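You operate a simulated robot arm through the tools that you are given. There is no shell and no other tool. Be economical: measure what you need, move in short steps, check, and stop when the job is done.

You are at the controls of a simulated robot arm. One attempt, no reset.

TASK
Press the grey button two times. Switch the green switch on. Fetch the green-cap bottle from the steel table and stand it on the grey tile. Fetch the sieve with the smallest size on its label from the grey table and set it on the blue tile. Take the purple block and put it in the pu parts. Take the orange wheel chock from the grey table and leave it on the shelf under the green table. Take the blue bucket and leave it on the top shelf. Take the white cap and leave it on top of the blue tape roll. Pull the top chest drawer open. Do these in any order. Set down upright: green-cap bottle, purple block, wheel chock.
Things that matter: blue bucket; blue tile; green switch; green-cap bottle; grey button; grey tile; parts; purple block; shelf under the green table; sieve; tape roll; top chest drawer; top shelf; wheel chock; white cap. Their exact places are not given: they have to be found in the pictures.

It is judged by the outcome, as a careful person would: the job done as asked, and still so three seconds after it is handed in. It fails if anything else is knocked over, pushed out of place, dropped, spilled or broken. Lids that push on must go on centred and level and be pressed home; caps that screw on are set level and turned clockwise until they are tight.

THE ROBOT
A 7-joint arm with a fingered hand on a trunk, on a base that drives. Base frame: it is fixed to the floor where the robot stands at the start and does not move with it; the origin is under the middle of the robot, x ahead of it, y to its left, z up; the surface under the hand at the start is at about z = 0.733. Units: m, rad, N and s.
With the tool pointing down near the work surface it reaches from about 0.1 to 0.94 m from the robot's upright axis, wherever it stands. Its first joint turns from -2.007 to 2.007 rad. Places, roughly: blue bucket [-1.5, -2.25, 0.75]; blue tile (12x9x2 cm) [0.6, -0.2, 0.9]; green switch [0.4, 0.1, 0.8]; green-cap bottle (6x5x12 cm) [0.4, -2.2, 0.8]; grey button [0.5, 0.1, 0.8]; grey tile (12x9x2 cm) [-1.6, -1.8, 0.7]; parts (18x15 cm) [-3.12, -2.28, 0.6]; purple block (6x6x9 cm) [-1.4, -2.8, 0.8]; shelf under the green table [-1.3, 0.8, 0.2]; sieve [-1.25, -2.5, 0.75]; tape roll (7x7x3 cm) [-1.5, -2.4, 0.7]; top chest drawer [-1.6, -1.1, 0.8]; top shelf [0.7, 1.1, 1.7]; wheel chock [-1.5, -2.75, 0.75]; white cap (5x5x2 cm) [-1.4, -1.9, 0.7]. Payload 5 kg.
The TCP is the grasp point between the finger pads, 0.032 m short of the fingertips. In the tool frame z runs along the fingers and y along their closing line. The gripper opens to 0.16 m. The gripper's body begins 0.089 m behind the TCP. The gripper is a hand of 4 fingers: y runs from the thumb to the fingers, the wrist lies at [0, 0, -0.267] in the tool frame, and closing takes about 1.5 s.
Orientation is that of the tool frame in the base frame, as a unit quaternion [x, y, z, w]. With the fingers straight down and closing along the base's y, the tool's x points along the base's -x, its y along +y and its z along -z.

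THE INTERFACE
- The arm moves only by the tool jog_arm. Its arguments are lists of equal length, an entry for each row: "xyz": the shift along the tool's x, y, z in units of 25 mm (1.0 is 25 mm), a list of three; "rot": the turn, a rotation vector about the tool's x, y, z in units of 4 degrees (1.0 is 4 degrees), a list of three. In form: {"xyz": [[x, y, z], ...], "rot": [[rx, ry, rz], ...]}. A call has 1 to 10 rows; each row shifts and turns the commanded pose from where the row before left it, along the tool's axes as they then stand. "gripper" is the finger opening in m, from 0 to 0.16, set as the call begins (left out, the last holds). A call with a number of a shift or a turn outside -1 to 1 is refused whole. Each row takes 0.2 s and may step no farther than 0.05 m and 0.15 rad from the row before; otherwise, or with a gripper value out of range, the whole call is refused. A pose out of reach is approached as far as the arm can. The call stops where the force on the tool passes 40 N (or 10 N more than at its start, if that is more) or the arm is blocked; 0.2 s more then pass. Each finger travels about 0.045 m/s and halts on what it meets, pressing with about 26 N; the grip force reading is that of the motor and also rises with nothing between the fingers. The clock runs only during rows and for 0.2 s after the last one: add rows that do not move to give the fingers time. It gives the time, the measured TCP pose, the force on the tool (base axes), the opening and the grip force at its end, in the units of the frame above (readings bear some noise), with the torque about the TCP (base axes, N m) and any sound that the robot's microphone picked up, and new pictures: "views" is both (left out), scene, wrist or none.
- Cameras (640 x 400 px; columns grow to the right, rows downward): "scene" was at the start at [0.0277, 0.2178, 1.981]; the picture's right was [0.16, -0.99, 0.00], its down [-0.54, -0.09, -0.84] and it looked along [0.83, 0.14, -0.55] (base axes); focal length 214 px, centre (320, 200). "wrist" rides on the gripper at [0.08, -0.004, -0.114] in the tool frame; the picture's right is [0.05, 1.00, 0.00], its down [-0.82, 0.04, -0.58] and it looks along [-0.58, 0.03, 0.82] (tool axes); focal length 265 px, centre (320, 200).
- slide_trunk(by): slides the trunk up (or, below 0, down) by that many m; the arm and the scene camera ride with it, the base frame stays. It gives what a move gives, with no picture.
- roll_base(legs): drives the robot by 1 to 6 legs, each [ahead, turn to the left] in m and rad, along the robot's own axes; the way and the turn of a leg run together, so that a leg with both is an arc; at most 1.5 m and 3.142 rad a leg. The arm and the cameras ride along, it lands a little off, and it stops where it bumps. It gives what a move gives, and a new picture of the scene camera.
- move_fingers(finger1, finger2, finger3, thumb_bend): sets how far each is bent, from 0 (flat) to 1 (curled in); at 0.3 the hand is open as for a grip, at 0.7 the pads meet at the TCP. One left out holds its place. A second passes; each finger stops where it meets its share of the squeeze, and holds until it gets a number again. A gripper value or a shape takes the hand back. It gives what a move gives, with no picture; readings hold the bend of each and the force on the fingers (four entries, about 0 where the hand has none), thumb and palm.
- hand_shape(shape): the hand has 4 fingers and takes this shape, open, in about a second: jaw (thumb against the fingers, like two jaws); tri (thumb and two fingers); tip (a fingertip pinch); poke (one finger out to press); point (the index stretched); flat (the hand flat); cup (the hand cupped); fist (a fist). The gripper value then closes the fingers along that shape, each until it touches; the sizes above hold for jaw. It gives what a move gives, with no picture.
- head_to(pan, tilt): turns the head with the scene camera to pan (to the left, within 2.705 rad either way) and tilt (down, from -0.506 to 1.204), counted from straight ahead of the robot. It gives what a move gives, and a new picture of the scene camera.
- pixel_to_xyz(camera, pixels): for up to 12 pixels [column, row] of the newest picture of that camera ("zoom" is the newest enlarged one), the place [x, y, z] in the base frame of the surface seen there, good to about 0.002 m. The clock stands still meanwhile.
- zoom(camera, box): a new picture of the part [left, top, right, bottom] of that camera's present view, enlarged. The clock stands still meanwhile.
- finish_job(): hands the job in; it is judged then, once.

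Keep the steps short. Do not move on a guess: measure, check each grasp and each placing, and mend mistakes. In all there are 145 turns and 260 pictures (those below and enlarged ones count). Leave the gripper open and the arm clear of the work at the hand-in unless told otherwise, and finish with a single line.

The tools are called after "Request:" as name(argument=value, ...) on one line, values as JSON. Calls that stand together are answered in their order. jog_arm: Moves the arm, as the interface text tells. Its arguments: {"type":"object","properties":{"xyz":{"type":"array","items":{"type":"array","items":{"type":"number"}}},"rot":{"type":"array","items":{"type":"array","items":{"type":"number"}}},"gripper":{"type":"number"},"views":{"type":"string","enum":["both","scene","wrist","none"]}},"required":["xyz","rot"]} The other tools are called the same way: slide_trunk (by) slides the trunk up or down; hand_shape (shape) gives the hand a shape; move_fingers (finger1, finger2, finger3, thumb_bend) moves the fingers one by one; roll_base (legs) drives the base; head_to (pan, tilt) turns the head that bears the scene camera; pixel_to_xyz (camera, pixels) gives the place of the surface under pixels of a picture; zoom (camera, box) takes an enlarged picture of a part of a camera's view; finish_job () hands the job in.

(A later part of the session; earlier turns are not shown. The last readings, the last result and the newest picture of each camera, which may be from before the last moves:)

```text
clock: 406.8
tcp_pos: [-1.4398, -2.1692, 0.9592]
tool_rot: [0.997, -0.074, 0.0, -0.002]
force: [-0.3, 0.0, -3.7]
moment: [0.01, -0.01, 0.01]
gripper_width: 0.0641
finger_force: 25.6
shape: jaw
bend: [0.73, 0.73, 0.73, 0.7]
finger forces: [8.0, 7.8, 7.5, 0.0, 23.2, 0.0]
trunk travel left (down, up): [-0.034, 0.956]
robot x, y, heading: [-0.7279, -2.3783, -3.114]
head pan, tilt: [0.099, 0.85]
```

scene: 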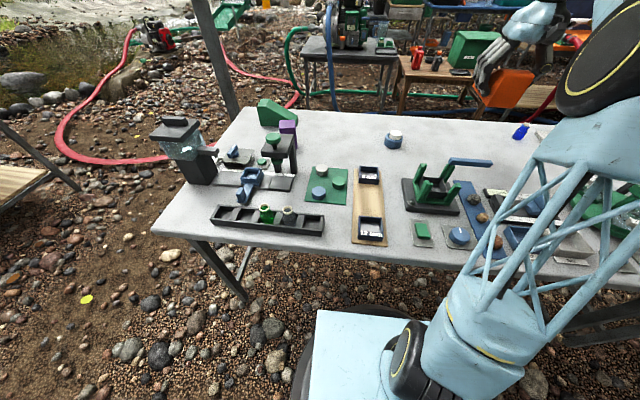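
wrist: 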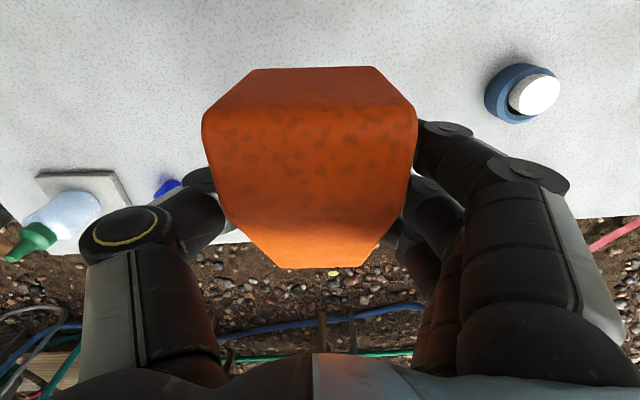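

Request:
jog_arm(xyz=[[0, 0, 1], [0, 0, 1], [0, 0, 1], [0, 0, 1], [0, 0, 1], [0, 0, 1], [0, 0, 1], [0, 0, 0.4]], rot=[[0, 0, 0], [0, 0, 0], [0, 0, 0], [0, 0, 0], [0, 0, 0], [0, 0, 0], [0, 0, 0], [0, 0, 0]], views="none")

Request:
jog_arm(xyz=[[0, 0, 0.12], [0, 0, 0.12]], rot=[[0, 0, 0], [0, 0, 0]], views="none")

```text
clock: 408.6
tcp_pos: [-1.4411, -2.1703, 0.7729]
tool_rot: [0.997, -0.074, 0.0, -0.002]
force: [0.6, 0.4, -4.8]
moment: [-0.02, -0.02, -0.01]
gripper_width: 0.064
finger_force: 26.0
shape: jaw
bend: [0.73, 0.73, 0.73, 0.7]
finger forces: [8.0, 7.7, 7.4, 0.0, 23.3, 0.0]
trunk travel left (down, up): [-0.034, 0.956]
robot x, y, heading: [-0.7298, -2.3821, -3.115]
head pan, tilt: [0.099, 0.85]
```

```text
clock: 409.1
tcp_pos: [-1.4402, -2.1684, 0.7692]
tool_rot: [0.997, -0.074, -0.001, -0.002]
force: [-0.3, 0.2, 6.3]
moment: [-0.08, 0.06, -0.01]
gripper_width: 0.0642
finger_force: 26.1
shape: jaw
bend: [0.73, 0.73, 0.73, 0.7]
finger forces: [8.3, 8.2, 8.2, 0.1, 25.3, 0.1]
trunk travel left (down, up): [-0.034, 0.956]
robot x, y, heading: [-0.7322, -2.3812, -3.114]
head pan, tilt: [0.099, 0.85]
```

Request:
jog_arm(xyz=[[0, 0, 0], [0, 0, 0], [0, 0, 0], [0, 0, 0], [0, 0, -0.5], [0, 0, -1], [0, 0, -1], [0, 0, -1], [0, 0, -1], [0, 0, -1]], rot=[[0, 0, 0], [0, 0, 0], [0, 0, 0], [0, 0, 0], [0, 0, 0], [0, 0, 0], [0, 0, 0], [0, 0, 0], [0, 0, 0], [0, 0, 0]], gripper=0.11, views="none")

Request:
jog_arm(xyz=[[0, 0, -1], [0, 0, -1], [0, 0, 0], [0, 0, 0], [0, 0, 0], [0, 0, 0], [0, 0, 0], [0, 0, 0], [0, 0, 0], [0, 0, 0]], rot=[[0, 0, 0], [0, 0, 0], [0, -1, 0], [0, -1, 0], [0, -1, 0], [0, -1, 0], [0, -1, 0], [0, -1, 0], [0, -1, 0], [0, -1, 0]], views="none")

Request:
jog_arm(xyz=[[0, 0, 0], [0, 0, 0], [0, 0, 0], [0, 0, 0]], rot=[[0, -1, 0], [0, -1, 0], [0, -1, 0], [0, -0.25, 0]], views="both")

```text
clock: 411.4
tcp_pos: [-1.4405, -2.1702, 0.9052]
tool_rot: [0.997, -0.074, 0.001, -0.002]
force: [0.1, -0.1, -0.7]
moment: [0.02, -0.02, 0.0]
gripper_width: 0.1095
finger_force: 0.1
shape: jaw
bend: [0.68, 0.68, 0.68, 0.64]
finger forces: [0.1, 0.0, 0.1, 0.1, 0.0, 0.0]
trunk travel left (down, up): [-0.034, 0.956]
robot x, y, heading: [-0.732, -2.3799, -3.107]
head pan, tilt: [0.099, 0.85]
```

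```text
clock: 413.6
tcp_pos: [-1.4395, -2.1704, 0.9557]
tool_rot: [0.958, -0.071, -0.275, -0.022]
force: [0.3, -0.3, -0.4]
moment: [-0.02, 0.0, -0.01]
gripper_width: 0.1096
finger_force: 0.0
shape: jaw
bend: [0.68, 0.68, 0.68, 0.64]
finger forces: [0.1, 0.0, 0.0, 0.0, 0.0, 0.1]
trunk travel left (down, up): [-0.034, 0.956]
robot x, y, heading: [-0.7321, -2.3793, -3.11]
head pan, tilt: [0.099, 0.85]
```

```text
clock: 414.6
tcp_pos: [-1.4398, -2.1714, 0.9559]
tool_rot: [0.921, -0.069, -0.382, -0.03]
force: [-0.1, -0.2, -0.2]
moment: [0.01, 0.0, 0.0]
gripper_width: 0.1097
finger_force: 0.0
shape: jaw
bend: [0.68, 0.68, 0.68, 0.64]
finger forces: [0.2, 0.0, 0.0, 0.0, 0.0, 0.0]
trunk travel left (down, up): [-0.034, 0.956]
robot x, y, heading: [-0.7256, -2.3786, -3.112]
head pan, tilt: [0.099, 0.85]
```

scene: 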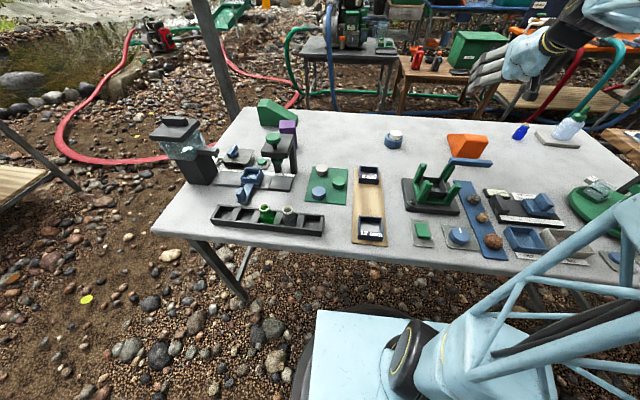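
wrist: 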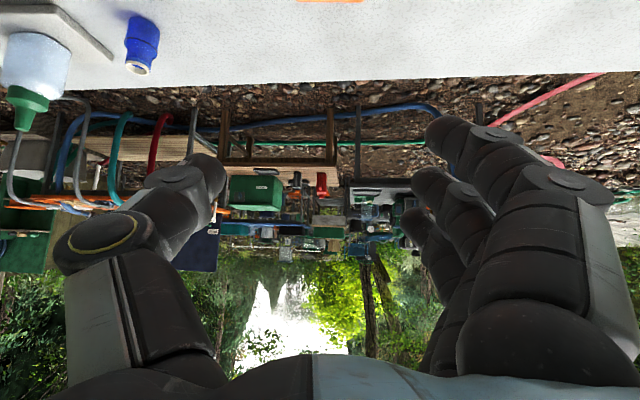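

Request:
jog_arm(xyz=[[0.7, 0, 0.7], [0.7, 0, 0.7], [0.7, 0, 0.7], [0.7, 0, 0.7]], rot=[[0, 0, 0], [0, 0, 0], [0, 0, 0], [0, 0, 0]], views="both")

Request:
zoom(camera="scene", box=[420, 20, 600, 180])

```text
clock: 415.6
tcp_pos: [-1.4377, -2.173, 0.8572]
tool_rot: [0.922, -0.068, -0.381, -0.031]
force: [-0.8, -1.0, 0.3]
moment: [0.0, -0.03, 0.01]
gripper_width: 0.1098
finger_force: 0.1
shape: jaw
bend: [0.68, 0.68, 0.68, 0.64]
finger forces: [0.0, 0.0, 0.0, 0.1, 0.0, 0.0]
trunk travel left (down, up): [-0.034, 0.956]
robot x, y, heading: [-0.728, -2.3768, -3.11]
head pan, tilt: [0.099, 0.85]
```

scene: 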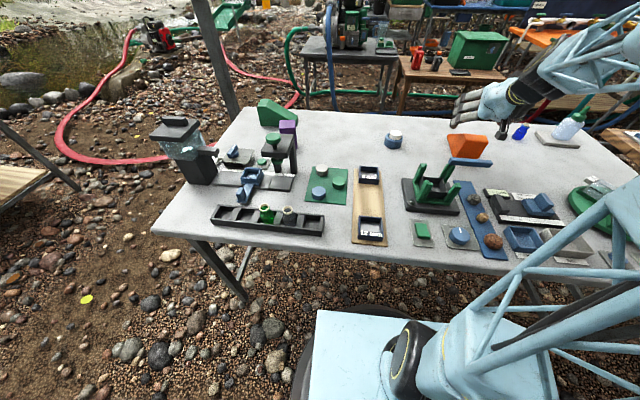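
wrist: 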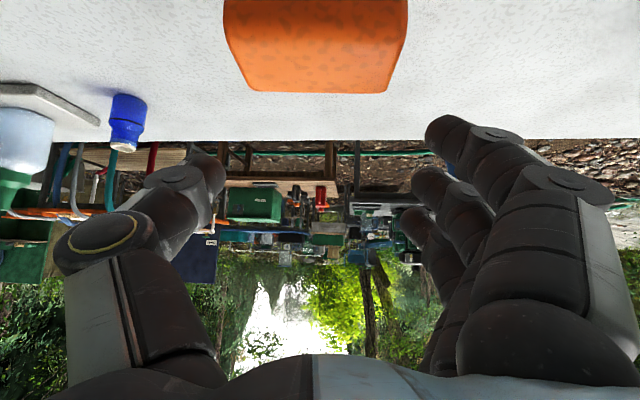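

```text
2.50 times, centred on (510, 100) of scene
```

zoom: 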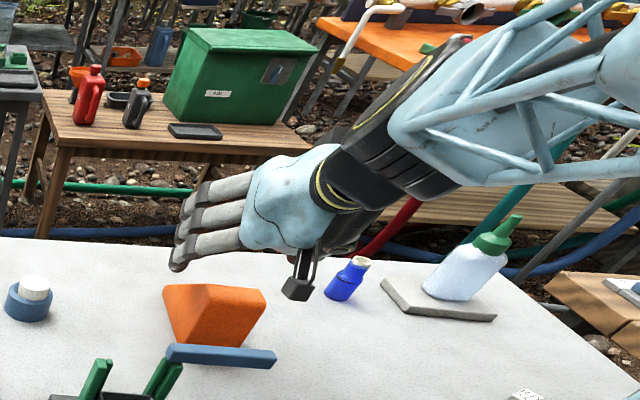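

Request:
jog_arm(xyz=[[0.7, 0, 0.7], [0.7, 0, 0.7], [0.7, 0, 0.7], [0.2, 0, 0.2]], rot=[[0, 0, 0], [0, 0, 0], [0, 0, 0], [0, 0, 0]], views="both")

Request:
zoom(camera="scene", box=[420, 40, 580, 180])

```text
clock: 416.6
tcp_pos: [-1.4401, -2.1717, 0.7744]
tool_rot: [0.921, -0.068, -0.381, -0.031]
force: [0.0, 0.1, 0.2]
moment: [0.02, 0.03, 0.02]
gripper_width: 0.1098
finger_force: 0.0
shape: jaw
bend: [0.68, 0.68, 0.68, 0.64]
finger forces: [0.1, 0.0, 0.0, 0.0, 0.0, 0.1]
trunk travel left (down, up): [-0.034, 0.956]
robot x, y, heading: [-0.7328, -2.379, -3.116]
head pan, tilt: [0.099, 0.85]
```

scene: 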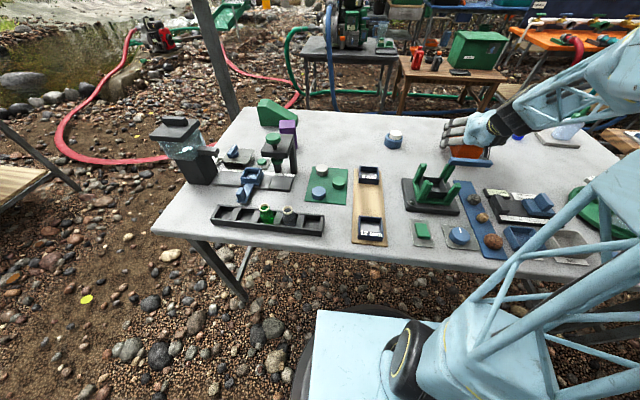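
wrist: 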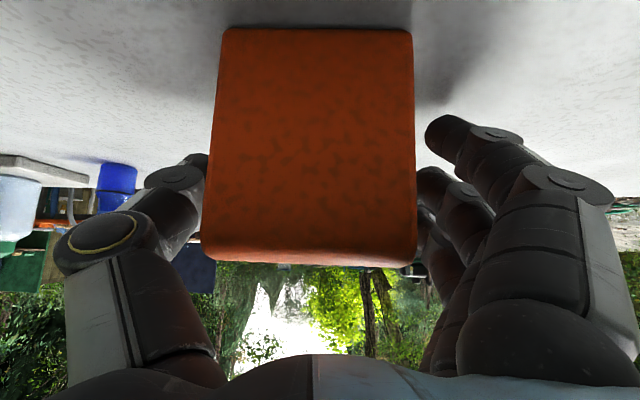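

```text
2.86 times, centred on (500, 110) of scene
```

zoom: 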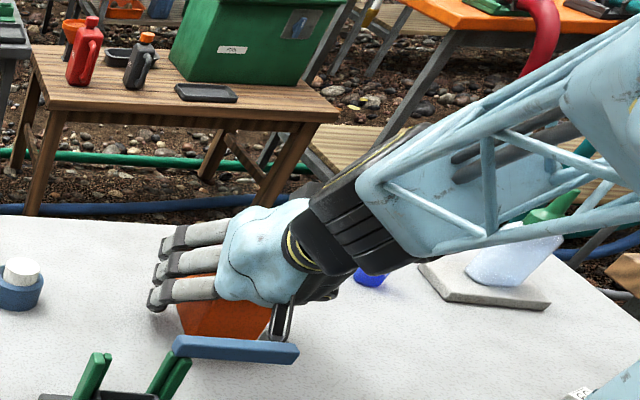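

Request:
jog_arm(xyz=[[0, 0, 0], [0, 0, 0], [0, 0, 0], [0, 0, 0], [0, 0, 0], [0, 0, 0], [0, 0, 0]], rot=[[0, 0, 0], [0, 0, 0], [0, 0, 0], [0, 0, 0], [0, 0, 0], [0, 0, 0], [0, 0, 0]], gripper=0.0, views="wrist")

Request:
jog_arm(xyz=[[-0.35, 0, -0.35], [-0.7, 0, -0.7], [-0.7, 0, -0.7], [-0.7, 0, -0.7], [-0.7, 0, -0.7], [-0.7, 0, -0.7], [-0.7, 0, -0.7]], rot=[[0, 0, 0], [0, 0, 0], [0, 0, 0], [0, 0, 0], [0, 0, 0], [0, 0, 0], [0, 0, 0]], views="both")

Request:
zoom(camera="scene", box=[420, 20, 580, 160])

```text
clock: 418.1
tcp_pos: [-1.44, -2.1694, 0.7757]
tool_rot: [0.921, -0.068, -0.382, -0.029]
force: [0.1, 1.9, 1.1]
moment: [-0.09, 0.0, -0.04]
gripper_width: 0.0581
finger_force: 26.2
shape: jaw
bend: [0.73, 0.73, 0.75, 0.7]
finger forces: [10.5, 11.1, 0.7, 0.0, 23.9, 0.0]
trunk travel left (down, up): [-0.034, 0.956]
robot x, y, heading: [-0.7321, -2.3847, -3.115]
head pan, tilt: [0.099, 0.85]
```

wrist: 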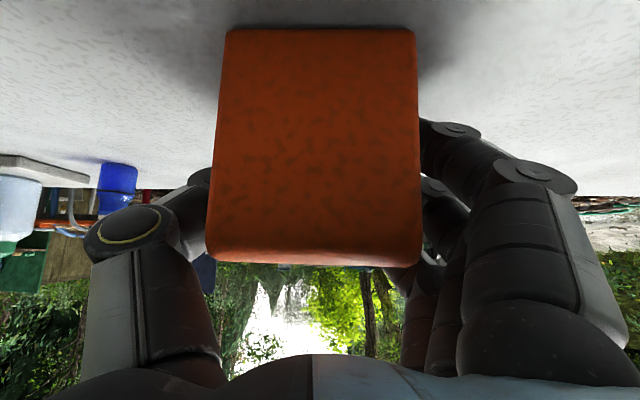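

```text
clock: 419.8
tcp_pos: [-1.4407, -2.1713, 0.9361]
tool_rot: [0.922, -0.067, -0.381, -0.029]
force: [-0.5, 0.3, -4.8]
moment: [-0.01, -0.04, 0.03]
gripper_width: 0.0574
finger_force: 26.1
shape: jaw
bend: [0.73, 0.73, 0.75, 0.7]
finger forces: [10.6, 12.0, 0.4, 0.0, 22.8, 0.1]
trunk travel left (down, up): [-0.034, 0.956]
robot x, y, heading: [-0.7318, -2.3813, -3.109]
head pan, tilt: [0.099, 0.85]
```

scene: 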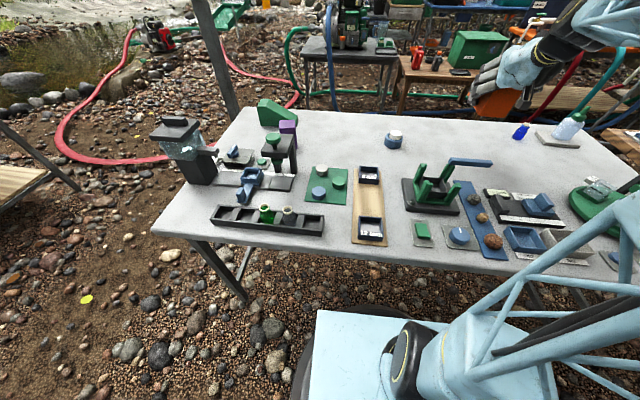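
wrist: 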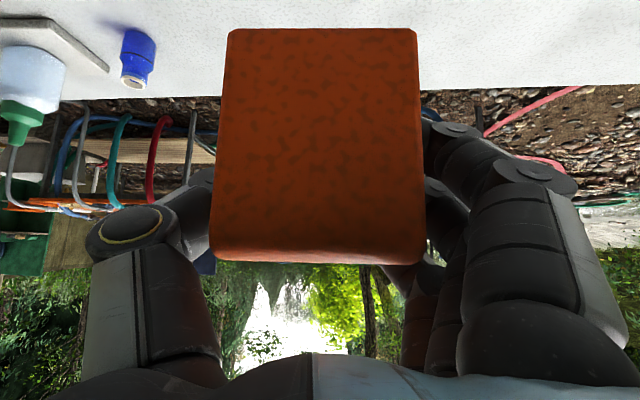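

```text
2.86 times, centred on (500, 90) of scene
```

zoom: 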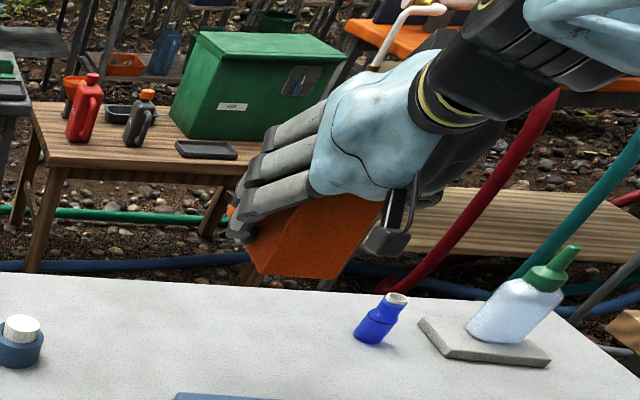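

Chock held upright with the tilted hand. Raise, and drive to the green table.

Request:
slide_trunk(by=0.4)

Request:
roll_base(legs=[[-0.58, 0], [0, -1.602], [1.35, 0], [1.38, 0]])

Request:
roll_base(legs=[[0, 1.571]])

Request:
head_to(pan=0.0, tilt=0.7)

```text
clock: 423.6
tcp_pos: [-1.4409, -2.1711, 1.3355]
tool_rot: [0.921, -0.069, -0.381, -0.03]
force: [-0.5, -0.1, -3.9]
moment: [-0.01, 0.0, 0.04]
gripper_width: 0.0573
finger_force: 25.8
shape: jaw
bend: [0.73, 0.73, 0.75, 0.7]
finger forces: [10.7, 11.9, 0.3, 0.0, 22.8, 0.0]
trunk travel left (down, up): [-0.434, 0.556]
robot x, y, heading: [-0.7319, -2.3815, -3.108]
head pan, tilt: [0.099, 0.85]
```

```text
clock: 443.9
tcp_pos: [0.1384, 1.0842, 1.336]
tool_rot: [-0.589, 0.712, 0.242, 0.295]
force: [0.4, 0.7, -4.0]
moment: [0.0, -0.01, -0.01]
gripper_width: 0.0575
finger_force: 26.6
shape: jaw
bend: [0.73, 0.73, 0.75, 0.7]
finger forces: [10.8, 12.0, 0.4, 0.0, 22.7, 0.0]
trunk travel left (down, up): [-0.434, 0.556]
robot x, y, heading: [-0.0982, 0.3809, 1.558]
head pan, tilt: [0.099, 0.85]
```

scene: 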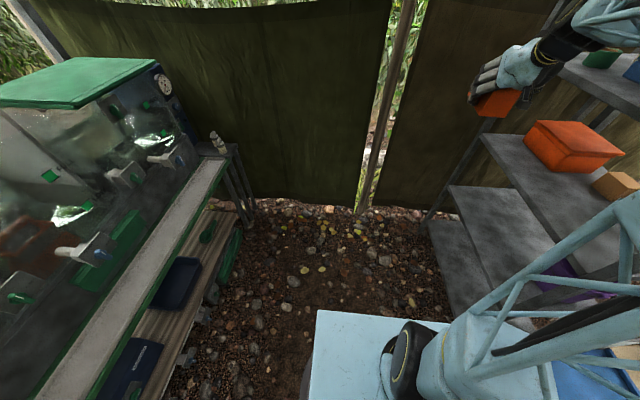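

```text
clock: 448.4
tcp_pos: [-0.803, 0.6101, 1.3359]
tool_rot: [0.92, -0.081, -0.381, -0.034]
force: [-0.3, 0.2, -4.2]
moment: [0.01, 0.0, 0.0]
gripper_width: 0.0572
finger_force: 25.5
shape: jaw
bend: [0.73, 0.73, 0.75, 0.7]
finger forces: [10.6, 11.9, 0.3, 0.0, 22.8, 0.0]
trunk travel left (down, up): [-0.434, 0.556]
robot x, y, heading: [-0.1005, 0.3828, -3.139]
head pan, tilt: [0.099, 0.85]
```

scene: 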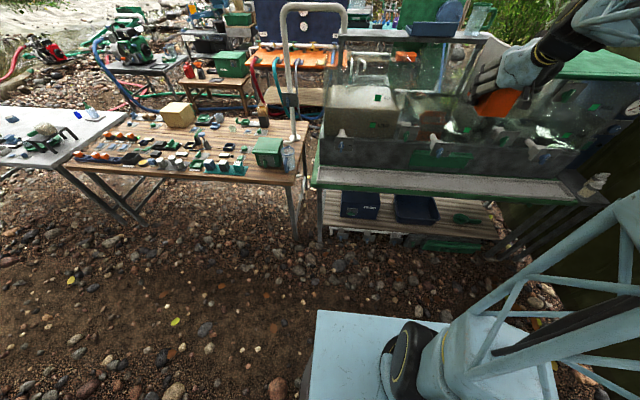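

```text
clock: 449.1
tcp_pos: [-0.8037, 0.6109, 1.3362]
tool_rot: [0.921, -0.082, -0.379, -0.036]
force: [0.3, 0.2, -4.0]
moment: [0.0, -0.07, -0.02]
gripper_width: 0.057
finger_force: 25.7
shape: jaw
bend: [0.73, 0.73, 0.75, 0.7]
finger forces: [10.7, 11.9, 0.3, 0.0, 22.7, 0.0]
trunk travel left (down, up): [-0.434, 0.556]
robot x, y, heading: [-0.0993, 0.3824, -3.141]
head pan, tilt: [0.0, 0.7]
```

scene: 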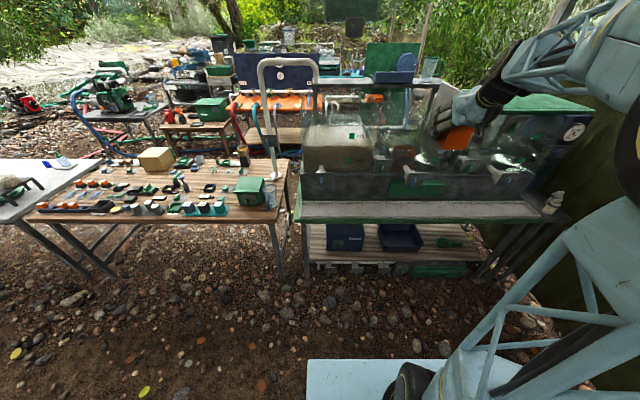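

Request:
jog_arm(xyz=[[0, 0, 0], [0, 0, 0]], rot=[[-0.9, 0, -0.9], [-0.9, 0, -0.9]], views="none")

Request:
slide_trunk(by=-0.4)

Request:
jog_arm(xyz=[[0.7, 0, 0.7], [0.7, 0, 0.7], [0.7, 0, 0.7], [0.7, 0, 0.7], [0.7, 0, 0.7], [0.7, 0, 0.7], [0.7, 0, 0.7], [0.7, 0, 0.7], [0.7, 0, 0.7], [0.7, 0, 0.7]], rot=[[0, 0, 0], [0, 0, 0], [0, 0, 0], [0, 0, 0], [0, 0, 0], [0, 0, 0], [0, 0, 0], [0, 0, 0], [0, 0, 0], [0, 0, 0]], views="scene")

```text
clock: 449.6
tcp_pos: [-0.8039, 0.6104, 1.3369]
tool_rot: [0.924, 0.001, -0.383, -0.001]
force: [-0.2, 0.0, -3.8]
moment: [-0.02, -0.02, 0.0]
gripper_width: 0.0572
finger_force: 26.1
shape: jaw
bend: [0.73, 0.73, 0.75, 0.7]
finger forces: [10.7, 12.0, 0.3, 0.0, 22.7, 0.0]
trunk travel left (down, up): [-0.434, 0.556]
robot x, y, heading: [-0.0982, 0.3822, -3.142]
head pan, tilt: [0.0, 0.7]
```

```text
clock: 453.5
tcp_pos: [-0.8044, 0.6104, 0.936]
tool_rot: [0.924, 0.001, -0.383, -0.001]
force: [-0.4, 0.2, -3.6]
moment: [0.01, -0.02, 0.0]
gripper_width: 0.0571
finger_force: 26.5
shape: jaw
bend: [0.73, 0.73, 0.75, 0.7]
finger forces: [10.7, 12.0, 0.3, 0.0, 22.7, 0.0]
trunk travel left (down, up): [-0.034, 0.956]
robot x, y, heading: [-0.0989, 0.3826, -3.141]
head pan, tilt: [0.0, 0.7]
```

```text
clock: 455.9
tcp_pos: [-0.8306, 0.5196, 0.6864]
tool_rot: [0.922, 0.067, -0.379, 0.026]
force: [0.2, 0.6, -4.8]
moment: [0.0, -0.02, 0.01]
gripper_width: 0.0564
finger_force: 25.6
shape: jaw
bend: [0.72, 0.72, 0.75, 0.7]
finger forces: [11.4, 11.9, 0.6, 0.1, 23.5, 0.0]
trunk travel left (down, up): [-0.034, 0.956]
robot x, y, heading: [-0.1025, 0.3857, -3.139]
head pan, tilt: [0.0, 0.7]
stopped in row 10: the arm was blocked; the commanded pose is now the measured one
```

scene: 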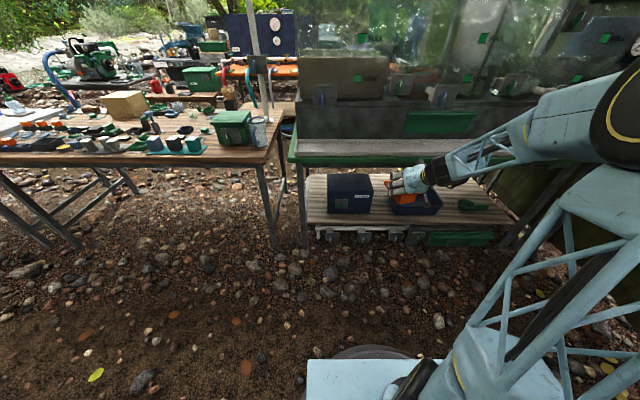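

Request:
pixel_to_xyz(camera="scene", pixels=[[620, 90], [560, 110], [480, 150], [435, 170], [600, 230], [500, 330], [460, 380], [530, 240], [410, 188], [395, 185]])

Request:
head_to(pan=-0.7, tilt=0.8)

```text
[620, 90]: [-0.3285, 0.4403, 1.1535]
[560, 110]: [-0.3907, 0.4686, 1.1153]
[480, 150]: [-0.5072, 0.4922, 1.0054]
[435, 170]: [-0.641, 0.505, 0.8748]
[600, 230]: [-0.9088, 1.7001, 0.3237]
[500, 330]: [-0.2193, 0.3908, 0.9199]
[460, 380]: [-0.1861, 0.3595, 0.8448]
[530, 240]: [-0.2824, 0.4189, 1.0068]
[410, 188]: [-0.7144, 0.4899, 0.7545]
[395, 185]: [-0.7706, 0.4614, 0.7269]
```

```text
clock: 456.9
tcp_pos: [-0.8303, 0.5193, 0.6868]
tool_rot: [0.922, 0.066, -0.38, 0.024]
force: [-0.7, -0.7, -4.1]
moment: [0.03, -0.03, 0.01]
gripper_width: 0.0567
finger_force: 26.2
shape: jaw
bend: [0.72, 0.72, 0.75, 0.7]
finger forces: [11.4, 11.9, 0.6, 0.0, 23.4, 0.0]
trunk travel left (down, up): [-0.034, 0.956]
robot x, y, heading: [-0.1005, 0.3819, -3.141]
head pan, tilt: [-0.7, 0.799]
```

scene: 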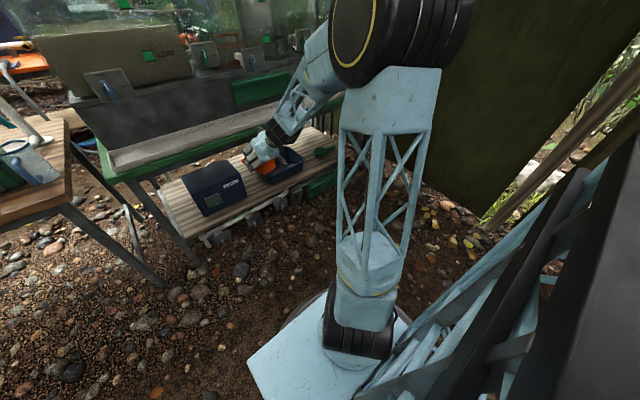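

Request:
jog_arm(xyz=[[0, -0.9, 0], [0, -0.9, 0], [0, -0.9, 0], [0, -0.9, 0]], rot=[[0.37, 0, 0.37], [0.37, 0, 0.37], [0.37, 0, 0.37], [0.37, 0, 0.37]], views="none")

Request:
jog_arm(xyz=[[0.7, 0, 0.7], [0.7, 0, 0.7], [0.7, 0, 0.7]], rot=[[0, 0, 0], [0, 0, 0], [0, 0, 0]], views="none")

```text
clock: 457.9
tcp_pos: [-0.838, 0.6083, 0.6881]
tool_rot: [0.924, -0.001, -0.382, -0.003]
force: [1.1, -0.5, -3.3]
moment: [0.04, -0.02, -0.04]
gripper_width: 0.0567
finger_force: 25.9
shape: jaw
bend: [0.72, 0.72, 0.75, 0.7]
finger forces: [11.3, 12.0, 0.6, 0.0, 23.4, 0.1]
trunk travel left (down, up): [-0.034, 0.956]
robot x, y, heading: [-0.0985, 0.3776, -3.145]
head pan, tilt: [-0.7, 0.799]
```

```text
clock: 458.8
tcp_pos: [-0.8375, 0.6088, 0.6141]
tool_rot: [0.924, -0.001, -0.382, -0.003]
force: [0.6, 0.4, -3.4]
moment: [0.01, -0.01, -0.03]
gripper_width: 0.0567
finger_force: 26.2
shape: jaw
bend: [0.72, 0.72, 0.75, 0.7]
finger forces: [11.2, 11.9, 0.7, 0.0, 23.2, 0.0]
trunk travel left (down, up): [-0.034, 0.956]
robot x, y, heading: [-0.097, 0.3783, -3.143]
head pan, tilt: [-0.7, 0.799]
```

It moves again. Continue down.

Request:
jog_arm(xyz=[[0.7, 0, 0.7], [0.7, 0, 0.7], [0.7, 0, 0.7], [0.7, 0, 0.7], [0.7, 0, 0.7], [0.7, 0, 0.7]], rot=[[0, 0, 0], [0, 0, 0], [0, 0, 0], [0, 0, 0], [0, 0, 0], [0, 0, 0]], views="scene")

Request:
jog_arm(xyz=[[0.7, 0, 0.7], [0.7, 0, 0.7], [0.7, 0, 0.7], [0.7, 0, 0.7], [0.7, 0, 0.7], [0.6, 0, 0.6]], rot=[[0, 0, 0], [0, 0, 0], [0, 0, 0], [0, 0, 0], [0, 0, 0], [0, 0, 0]], views="both")

```text
clock: 460.1
tcp_pos: [-0.838, 0.6107, 0.4642]
tool_rot: [0.924, -0.001, -0.382, -0.003]
force: [0.2, -0.7, -3.3]
moment: [0.0, -0.05, 0.02]
gripper_width: 0.0564
finger_force: 25.8
shape: jaw
bend: [0.72, 0.72, 0.75, 0.7]
finger forces: [10.9, 11.7, 0.5, 0.0, 22.8, 0.1]
trunk travel left (down, up): [-0.034, 0.956]
robot x, y, heading: [-0.0984, 0.3808, -3.141]
head pan, tilt: [-0.7, 0.799]
```

scene: 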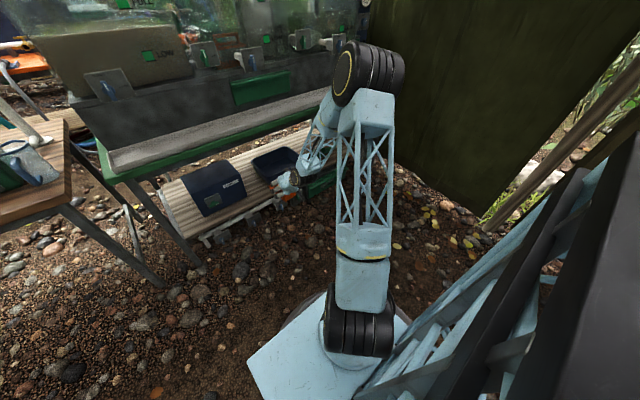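

```text
clock: 461.6
tcp_pos: [-0.8374, 0.6121, 0.32]
tool_rot: [0.924, -0.001, -0.382, -0.003]
force: [0.3, 0.3, -3.8]
moment: [0.01, -0.03, 0.01]
gripper_width: 0.0564
finger_force: 26.0
shape: jaw
bend: [0.72, 0.72, 0.75, 0.7]
finger forces: [10.7, 11.7, 0.4, 0.0, 22.6, 0.0]
trunk travel left (down, up): [-0.034, 0.956]
robot x, y, heading: [-0.1, 0.3856, -3.139]
head pan, tilt: [-0.7, 0.799]
```

scene: 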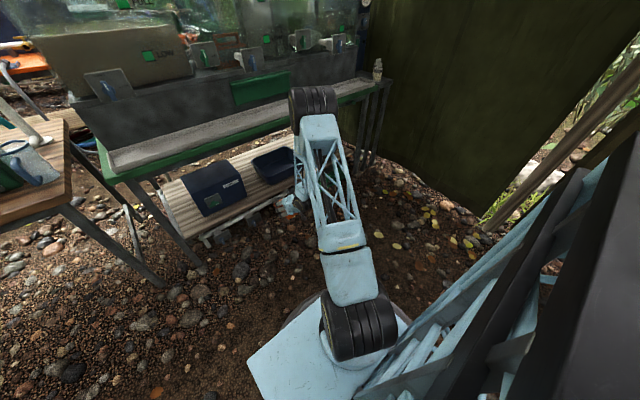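
wrist: 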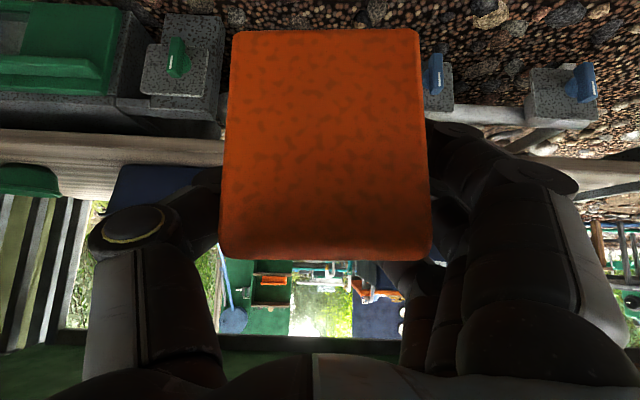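

Request:
pixel_to_xyz(camera="scene", pixels=[[315, 90], [300, 105], [325, 125], [310, 150], [335, 200], [300, 190], [290, 205], [225, 190], [265, 170], [345, 92]])

Request:
zoom(camera="scene", box=[180, 80, 380, 240])

```text
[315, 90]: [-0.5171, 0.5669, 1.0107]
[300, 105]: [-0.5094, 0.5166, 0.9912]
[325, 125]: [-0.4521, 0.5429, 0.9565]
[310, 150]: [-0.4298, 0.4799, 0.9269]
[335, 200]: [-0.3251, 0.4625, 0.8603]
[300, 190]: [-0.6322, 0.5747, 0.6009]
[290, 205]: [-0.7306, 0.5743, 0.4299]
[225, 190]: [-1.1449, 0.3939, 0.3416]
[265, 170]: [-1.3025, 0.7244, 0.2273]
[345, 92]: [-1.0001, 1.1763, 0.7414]
```

```text
2.50 times, centred on (280, 160) of scene
```

zoom: 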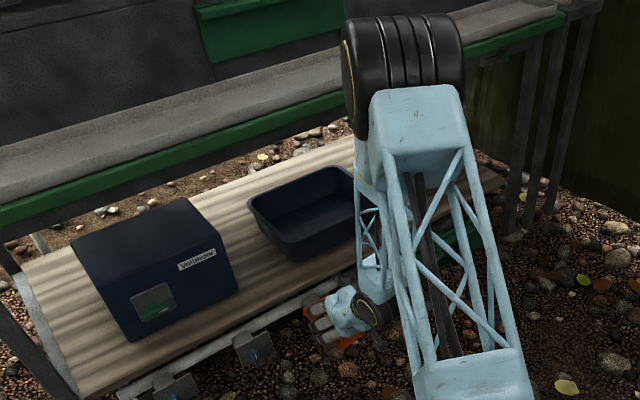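

Request:
jog_arm(xyz=[[0, 0.65, 0], [0, 0.65, 0]], rot=[[0, 0, 0], [0, 0, 0]], views="none")

Request:
roll_base(legs=[[0.13, 0]])

Request:
jog_arm(xyz=[[-0.6, 0, 0.6], [-0.6, 0, 0.6]], rot=[[0, 0, 0], [0, 0, 0]], views="wrist")

Request:
zoom(camera="scene", box=[180, 80, 380, 240])

```text
clock: 462.1
tcp_pos: [-0.8379, 0.5793, 0.3213]
tool_rot: [0.924, -0.003, -0.381, -0.004]
force: [-0.3, 0.9, -4.2]
moment: [-0.01, -0.03, 0.01]
gripper_width: 0.0567
finger_force: 26.1
shape: jaw
bend: [0.72, 0.72, 0.75, 0.7]
finger forces: [10.7, 11.6, 0.5, 0.1, 22.7, 0.0]
trunk travel left (down, up): [-0.034, 0.956]
robot x, y, heading: [-0.1016, 0.3842, -3.135]
head pan, tilt: [-0.7, 0.799]
```

```text
clock: 463.4
tcp_pos: [-0.9669, 0.5768, 0.3205]
tool_rot: [0.924, 0.0, -0.381, -0.003]
force: [-0.5, 0.5, -4.8]
moment: [0.0, -0.02, 0.0]
gripper_width: 0.0565
finger_force: 26.1
shape: jaw
bend: [0.72, 0.72, 0.75, 0.7]
finger forces: [10.7, 11.7, 0.5, 0.0, 22.6, 0.0]
trunk travel left (down, up): [-0.034, 0.956]
robot x, y, heading: [-0.2293, 0.3834, -3.139]
head pan, tilt: [-0.7, 0.799]
```

scene: 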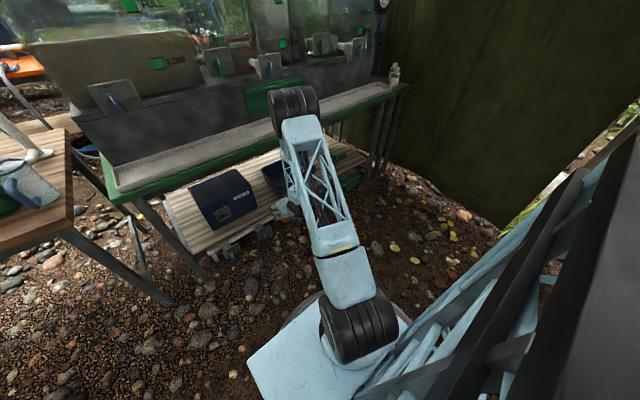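

```text
clock: 464.0
tcp_pos: [-1.0095, 0.5776, 0.3214]
tool_rot: [0.925, -0.001, -0.381, -0.003]
force: [0.5, 0.4, -3.8]
moment: [-0.01, 0.01, 0.0]
gripper_width: 0.0567
finger_force: 26.3
shape: jaw
bend: [0.72, 0.72, 0.75, 0.7]
finger forces: [10.7, 11.7, 0.5, 0.0, 22.6, 0.0]
trunk travel left (down, up): [-0.034, 0.956]
robot x, y, heading: [-0.2247, 0.3859, -3.137]
head pan, tilt: [-0.7, 0.799]
```

wrist: 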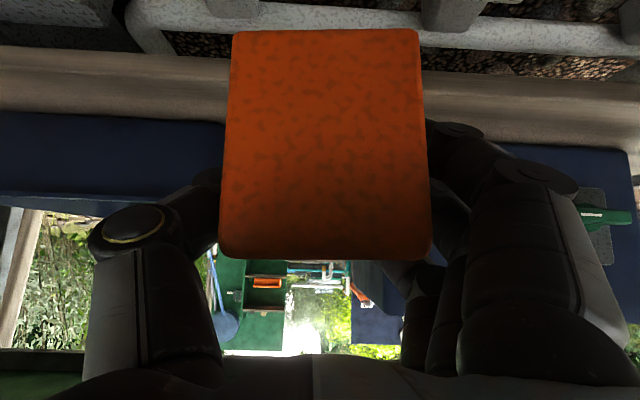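

```text
2.50 times, centred on (280, 160) of scene
```

zoom: 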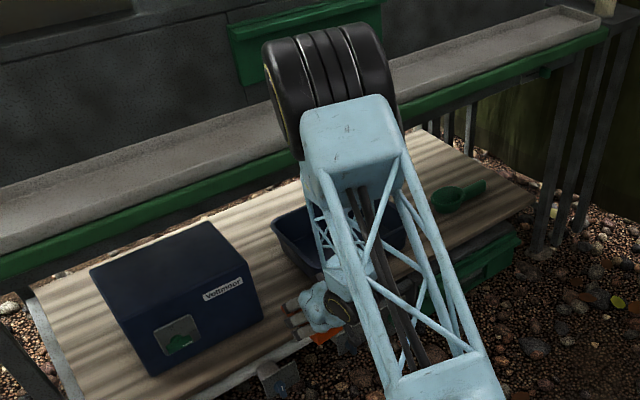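

Request:
jog_arm(xyz=[[-0.6, 0.2, 0.6], [-0.6, 0, 0.6], [-0.6, 0, 0.6], [-0.6, 0, 0.6]], rot=[[0, 0, 0], [0, 0, 0], [0, 0, 0], [0, 0, 0]], views="both")

Request:
zoom(camera="scene", box=[180, 80, 380, 240])

```text
clock: 465.0
tcp_pos: [-1.0938, 0.5729, 0.3202]
tool_rot: [0.925, -0.001, -0.381, -0.003]
force: [-0.3, -0.3, -4.3]
moment: [0.02, 0.0, 0.03]
gripper_width: 0.0568
finger_force: 26.1
shape: jaw
bend: [0.72, 0.72, 0.75, 0.7]
finger forces: [10.7, 11.7, 0.5, 0.0, 22.5, 0.0]
trunk travel left (down, up): [-0.034, 0.956]
robot x, y, heading: [-0.2268, 0.383, -3.139]
head pan, tilt: [-0.7, 0.799]
```

scene: 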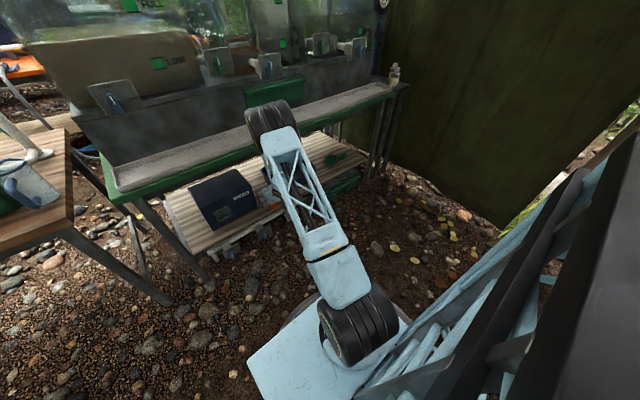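
wrist: 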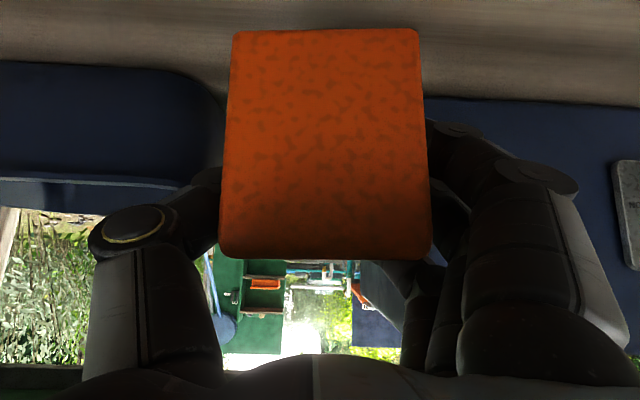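

```text
2.50 times, centred on (280, 160) of scene
```

zoom: 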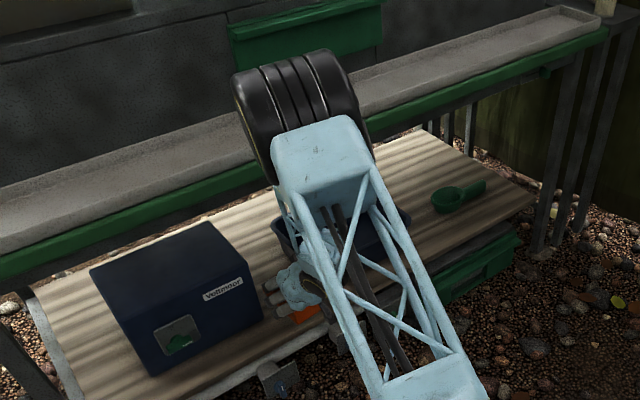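

Request:
pixel_to_xyz(camera="scene", pixels=[[250, 115], [265, 102], [285, 103], [262, 130], [275, 190], [260, 100], [300, 110], [240, 175], [270, 178]])

```text
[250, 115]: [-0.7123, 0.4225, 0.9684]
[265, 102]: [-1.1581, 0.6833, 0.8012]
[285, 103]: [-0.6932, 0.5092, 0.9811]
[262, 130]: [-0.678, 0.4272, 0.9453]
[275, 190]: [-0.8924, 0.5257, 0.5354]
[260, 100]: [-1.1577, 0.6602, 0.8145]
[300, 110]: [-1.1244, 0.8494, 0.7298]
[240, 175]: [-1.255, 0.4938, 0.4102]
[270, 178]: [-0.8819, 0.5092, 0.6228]
```

Request:
jog_arm(xyz=[[-0.6, 0, 0.6], [-0.6, 0, 0.6]], rot=[[0, 0, 0], [0, 0, 0]], views="wrist")

Request:
jog_arm(xyz=[[0.4, 0, 0.4], [0.4, 0, 0.4], [0.15, 0, 0.15], [0.1, 0, 0.1]], rot=[[0, 0, 0], [0, 0, 0], [0, 0, 0], [0, 0, 0]], views="wrist")

```text
clock: 465.6
tcp_pos: [-1.1347, 0.5752, 0.3202]
tool_rot: [0.924, 0.0, -0.381, -0.003]
force: [5.4, 2.2, -4.6]
moment: [0.02, -0.03, 0.36]
gripper_width: 0.0566
finger_force: 26.0
shape: jaw
bend: [0.72, 0.72, 0.75, 0.7]
finger forces: [10.6, 18.4, 0.5, 0.0, 23.0, 0.0]
trunk travel left (down, up): [-0.034, 0.956]
robot x, y, heading: [-0.2271, 0.3831, -3.142]
head pan, tilt: [-0.7, 0.799]
```

wrist: 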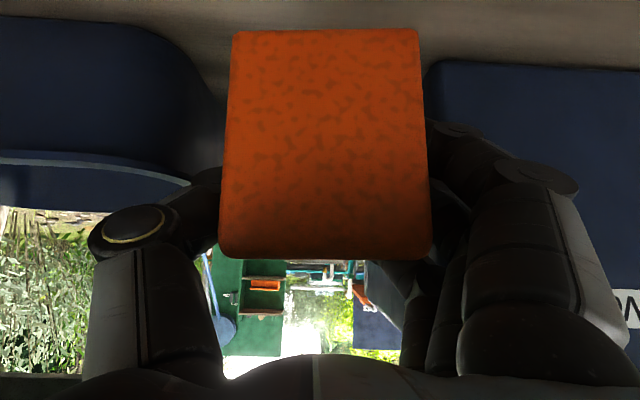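

```text
clock: 466.6
tcp_pos: [-1.1361, 0.5745, 0.281]
tool_rot: [0.925, -0.002, -0.381, -0.004]
force: [11.8, 8.3, 0.2]
moment: [-0.27, 0.02, 0.7]
gripper_width: 0.0566
finger_force: 26.2
shape: jaw
bend: [0.72, 0.72, 0.75, 0.7]
finger forces: [10.2, 29.8, 0.4, 0.0, 25.8, 0.0]
trunk travel left (down, up): [-0.034, 0.956]
robot x, y, heading: [-0.226, 0.3802, -3.14]
head pan, tilt: [-0.7, 0.799]
```

wrist: 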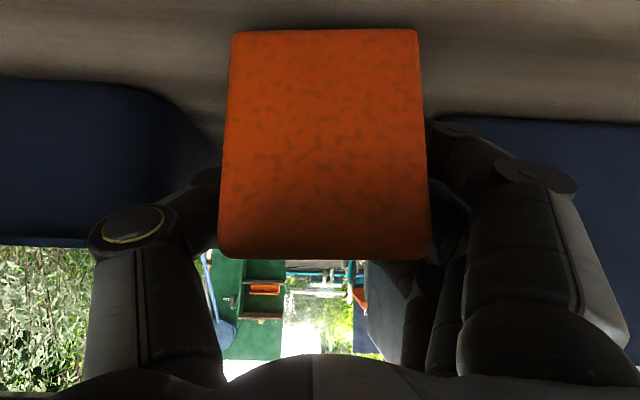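

Finger brushes the blue box. Lift slightly, back off and shift 10 mm toward +y.

Request:
jog_arm(xyz=[[-0.2, 0, -0.2], [0.25, 0, -0.25], [0, -0.4, 0], [0, 0, 0]], rot=[[0, 0, 0], [0, 0, 0], [0, 0, 0], [0, 0, 0]], views="none")

Request:
pixel_to_xyz(camera="wrist", pixels=[[445, 130], [460, 140], [600, 160], [200, 130], [150, 100], [220, 200], [320, 30], [420, 40]])

Request:
zoom(camera="scene", box=[180, 120, 320, 250])

```text
clock: 467.6
tcp_pos: [-1.1288, 0.5806, 0.2893]
tool_rot: [0.924, 0.001, -0.382, -0.002]
force: [0.0, -0.8, -4.0]
moment: [0.01, -0.06, 0.02]
gripper_width: 0.0566
finger_force: 26.4
shape: jaw
bend: [0.72, 0.72, 0.75, 0.7]
finger forces: [11.2, 12.5, 0.3, 0.1, 23.7, 0.0]
trunk travel left (down, up): [-0.034, 0.956]
robot x, y, heading: [-0.2264, 0.3817, -3.131]
head pan, tilt: [-0.7, 0.799]
```

```text
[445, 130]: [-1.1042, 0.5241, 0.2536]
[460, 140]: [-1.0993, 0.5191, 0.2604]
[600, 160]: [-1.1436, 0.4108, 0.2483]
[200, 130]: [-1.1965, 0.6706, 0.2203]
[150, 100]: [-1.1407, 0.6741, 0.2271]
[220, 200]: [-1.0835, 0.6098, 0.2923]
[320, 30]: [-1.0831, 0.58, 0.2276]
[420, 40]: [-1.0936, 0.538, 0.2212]
```

```text
3.08 times, centred on (250, 185) of scene
```

zoom: 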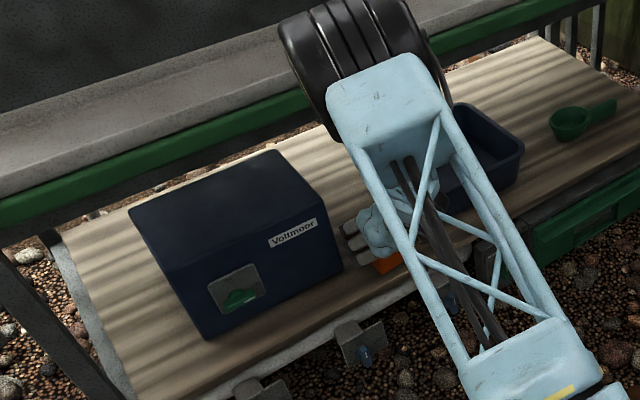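

Request:
jog_arm(xyz=[[0, -0.35, 0], [-0.2, 0, 0.2], [-0.15, 0, 0.15]], rot=[[0, 0, 0], [0, 0, 0], [0, 0, 0]], views="none")

Request:
jog_arm(xyz=[[0.15, 0, 0.15], [0.1, 0, 0.1], [0.1, 0, 0.1], [0.05, 0, 0.05]], rot=[[0, 0, 0], [0, 0, 0], [0, 0, 0], [0, 0, 0]], views="wrist")

```text
clock: 468.4
tcp_pos: [-1.1345, 0.5868, 0.2846]
tool_rot: [0.926, 0.0, -0.378, -0.001]
force: [0.8, -1.2, -4.2]
moment: [-0.01, 0.03, -0.07]
gripper_width: 0.0562
finger_force: 26.3
shape: jaw
bend: [0.72, 0.72, 0.75, 0.7]
finger forces: [12.2, 12.7, 0.5, 0.0, 26.4, 0.0]
trunk travel left (down, up): [-0.034, 0.956]
robot x, y, heading: [-0.2306, 0.3851, -3.138]
head pan, tilt: [-0.7, 0.799]
stopped in row 3: the force on the tool passed its limit at 46 N (the readings are from after the stop); the commanded pose is now the measured one
```

```text
clock: 469.4
tcp_pos: [-1.1354, 0.5862, 0.2756]
tool_rot: [0.925, 0.001, -0.38, 0.001]
force: [2.1, -0.3, 19.2]
moment: [-0.76, 0.11, -0.26]
gripper_width: 0.0567
finger_force: 26.4
shape: jaw
bend: [0.73, 0.73, 0.76, 0.7]
finger forces: [13.2, 13.0, 2.4, 0.0, 29.3, 0.0]
trunk travel left (down, up): [-0.034, 0.956]
robot x, y, heading: [-0.226, 0.3792, -3.136]
head pan, tilt: [-0.7, 0.799]
```

wrist: 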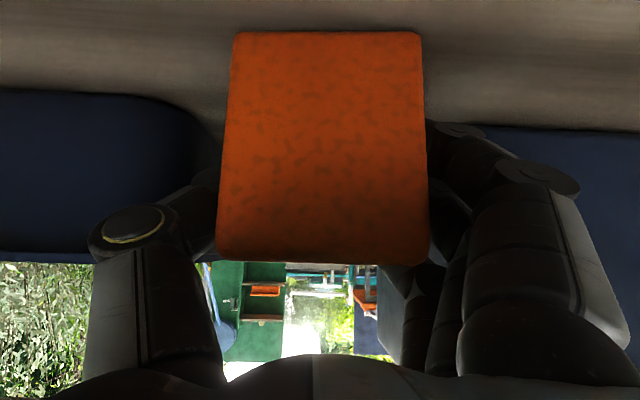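

Chock sits on the shelf. Open slightly and withdraw along the tool axis.

Request:
jog_arm(xyz=[[-0.04, 0, -0.04], [0, 0, 0], [0, 0, 0], [0, 0, 0], [0, 0, 0]], rot=[[0, 0, 0], [0, 0, 0], [0, 0, 0], [0, 0, 0], [0, 0, 0]], gripper=0.078, views="wrist")

Request:
jog_arm(xyz=[[0, 0, -0.4], [0, 0, -0.6], [0, 0, -1], [0, 0, -1], [0, 0, -1]], rot=[[0, 0, 0], [0, 0, 0], [0, 0, 0], [0, 0, 0], [0, 0, 0]], views="both")

Request:
zoom(camera="scene", box=[180, 120, 320, 250])

```text
clock: 470.6
tcp_pos: [-1.134, 0.5859, 0.2742]
tool_rot: [0.926, 0.0, -0.378, 0.0]
force: [0.4, -8.7, 6.7]
moment: [-0.22, 0.42, -0.59]
gripper_width: 0.0708
finger_force: 0.2
shape: jaw
bend: [0.73, 0.72, 0.74, 0.7]
finger forces: [0.0, 0.6, 8.4, 0.1, 11.2, 0.0]
trunk travel left (down, up): [-0.034, 0.956]
robot x, y, heading: [-0.2275, 0.3805, -3.133]
head pan, tilt: [-0.7, 0.799]
```

wrist: 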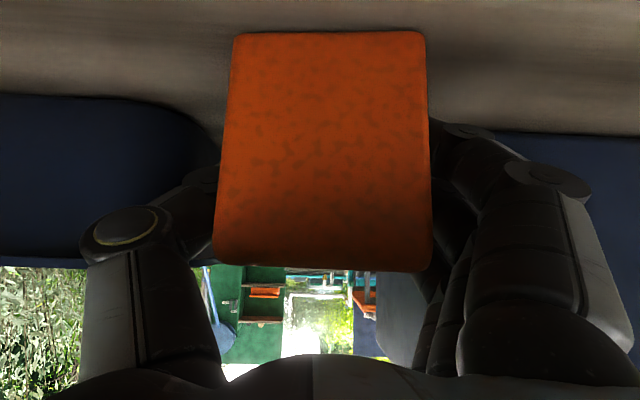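

```text
clock: 471.8
tcp_pos: [-1.0632, 0.5843, 0.3446]
tool_rot: [0.926, 0.001, -0.377, 0.0]
force: [-0.5, -0.4, -0.6]
moment: [0.01, 0.02, -0.01]
gripper_width: 0.0775
finger_force: 0.0
shape: jaw
bend: [0.72, 0.72, 0.73, 0.7]
finger forces: [0.0, 0.0, 0.0, 0.0, 0.0, 0.0]
trunk travel left (down, up): [-0.034, 0.956]
robot x, y, heading: [-0.2329, 0.3805, -3.138]
head pan, tilt: [-0.7, 0.799]
```

scene: 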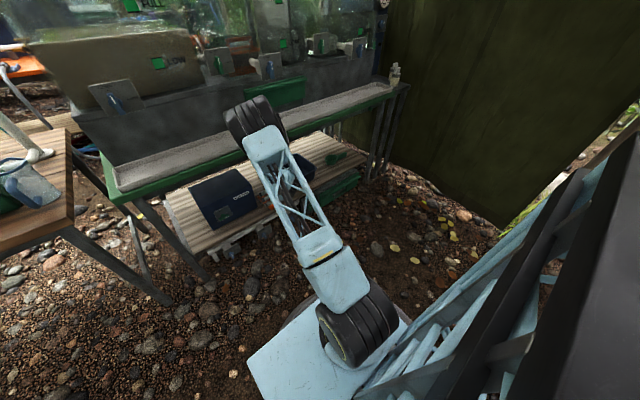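
wrist: 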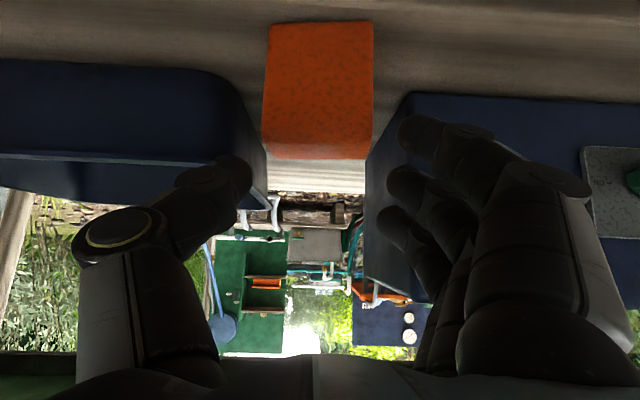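

```text
3.08 times, centred on (250, 185) of scene
```

zoom: 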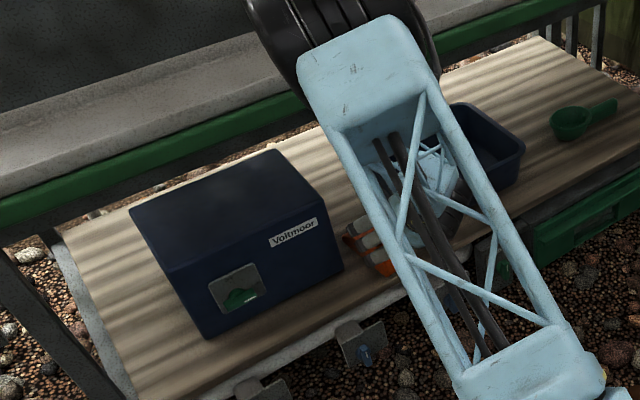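

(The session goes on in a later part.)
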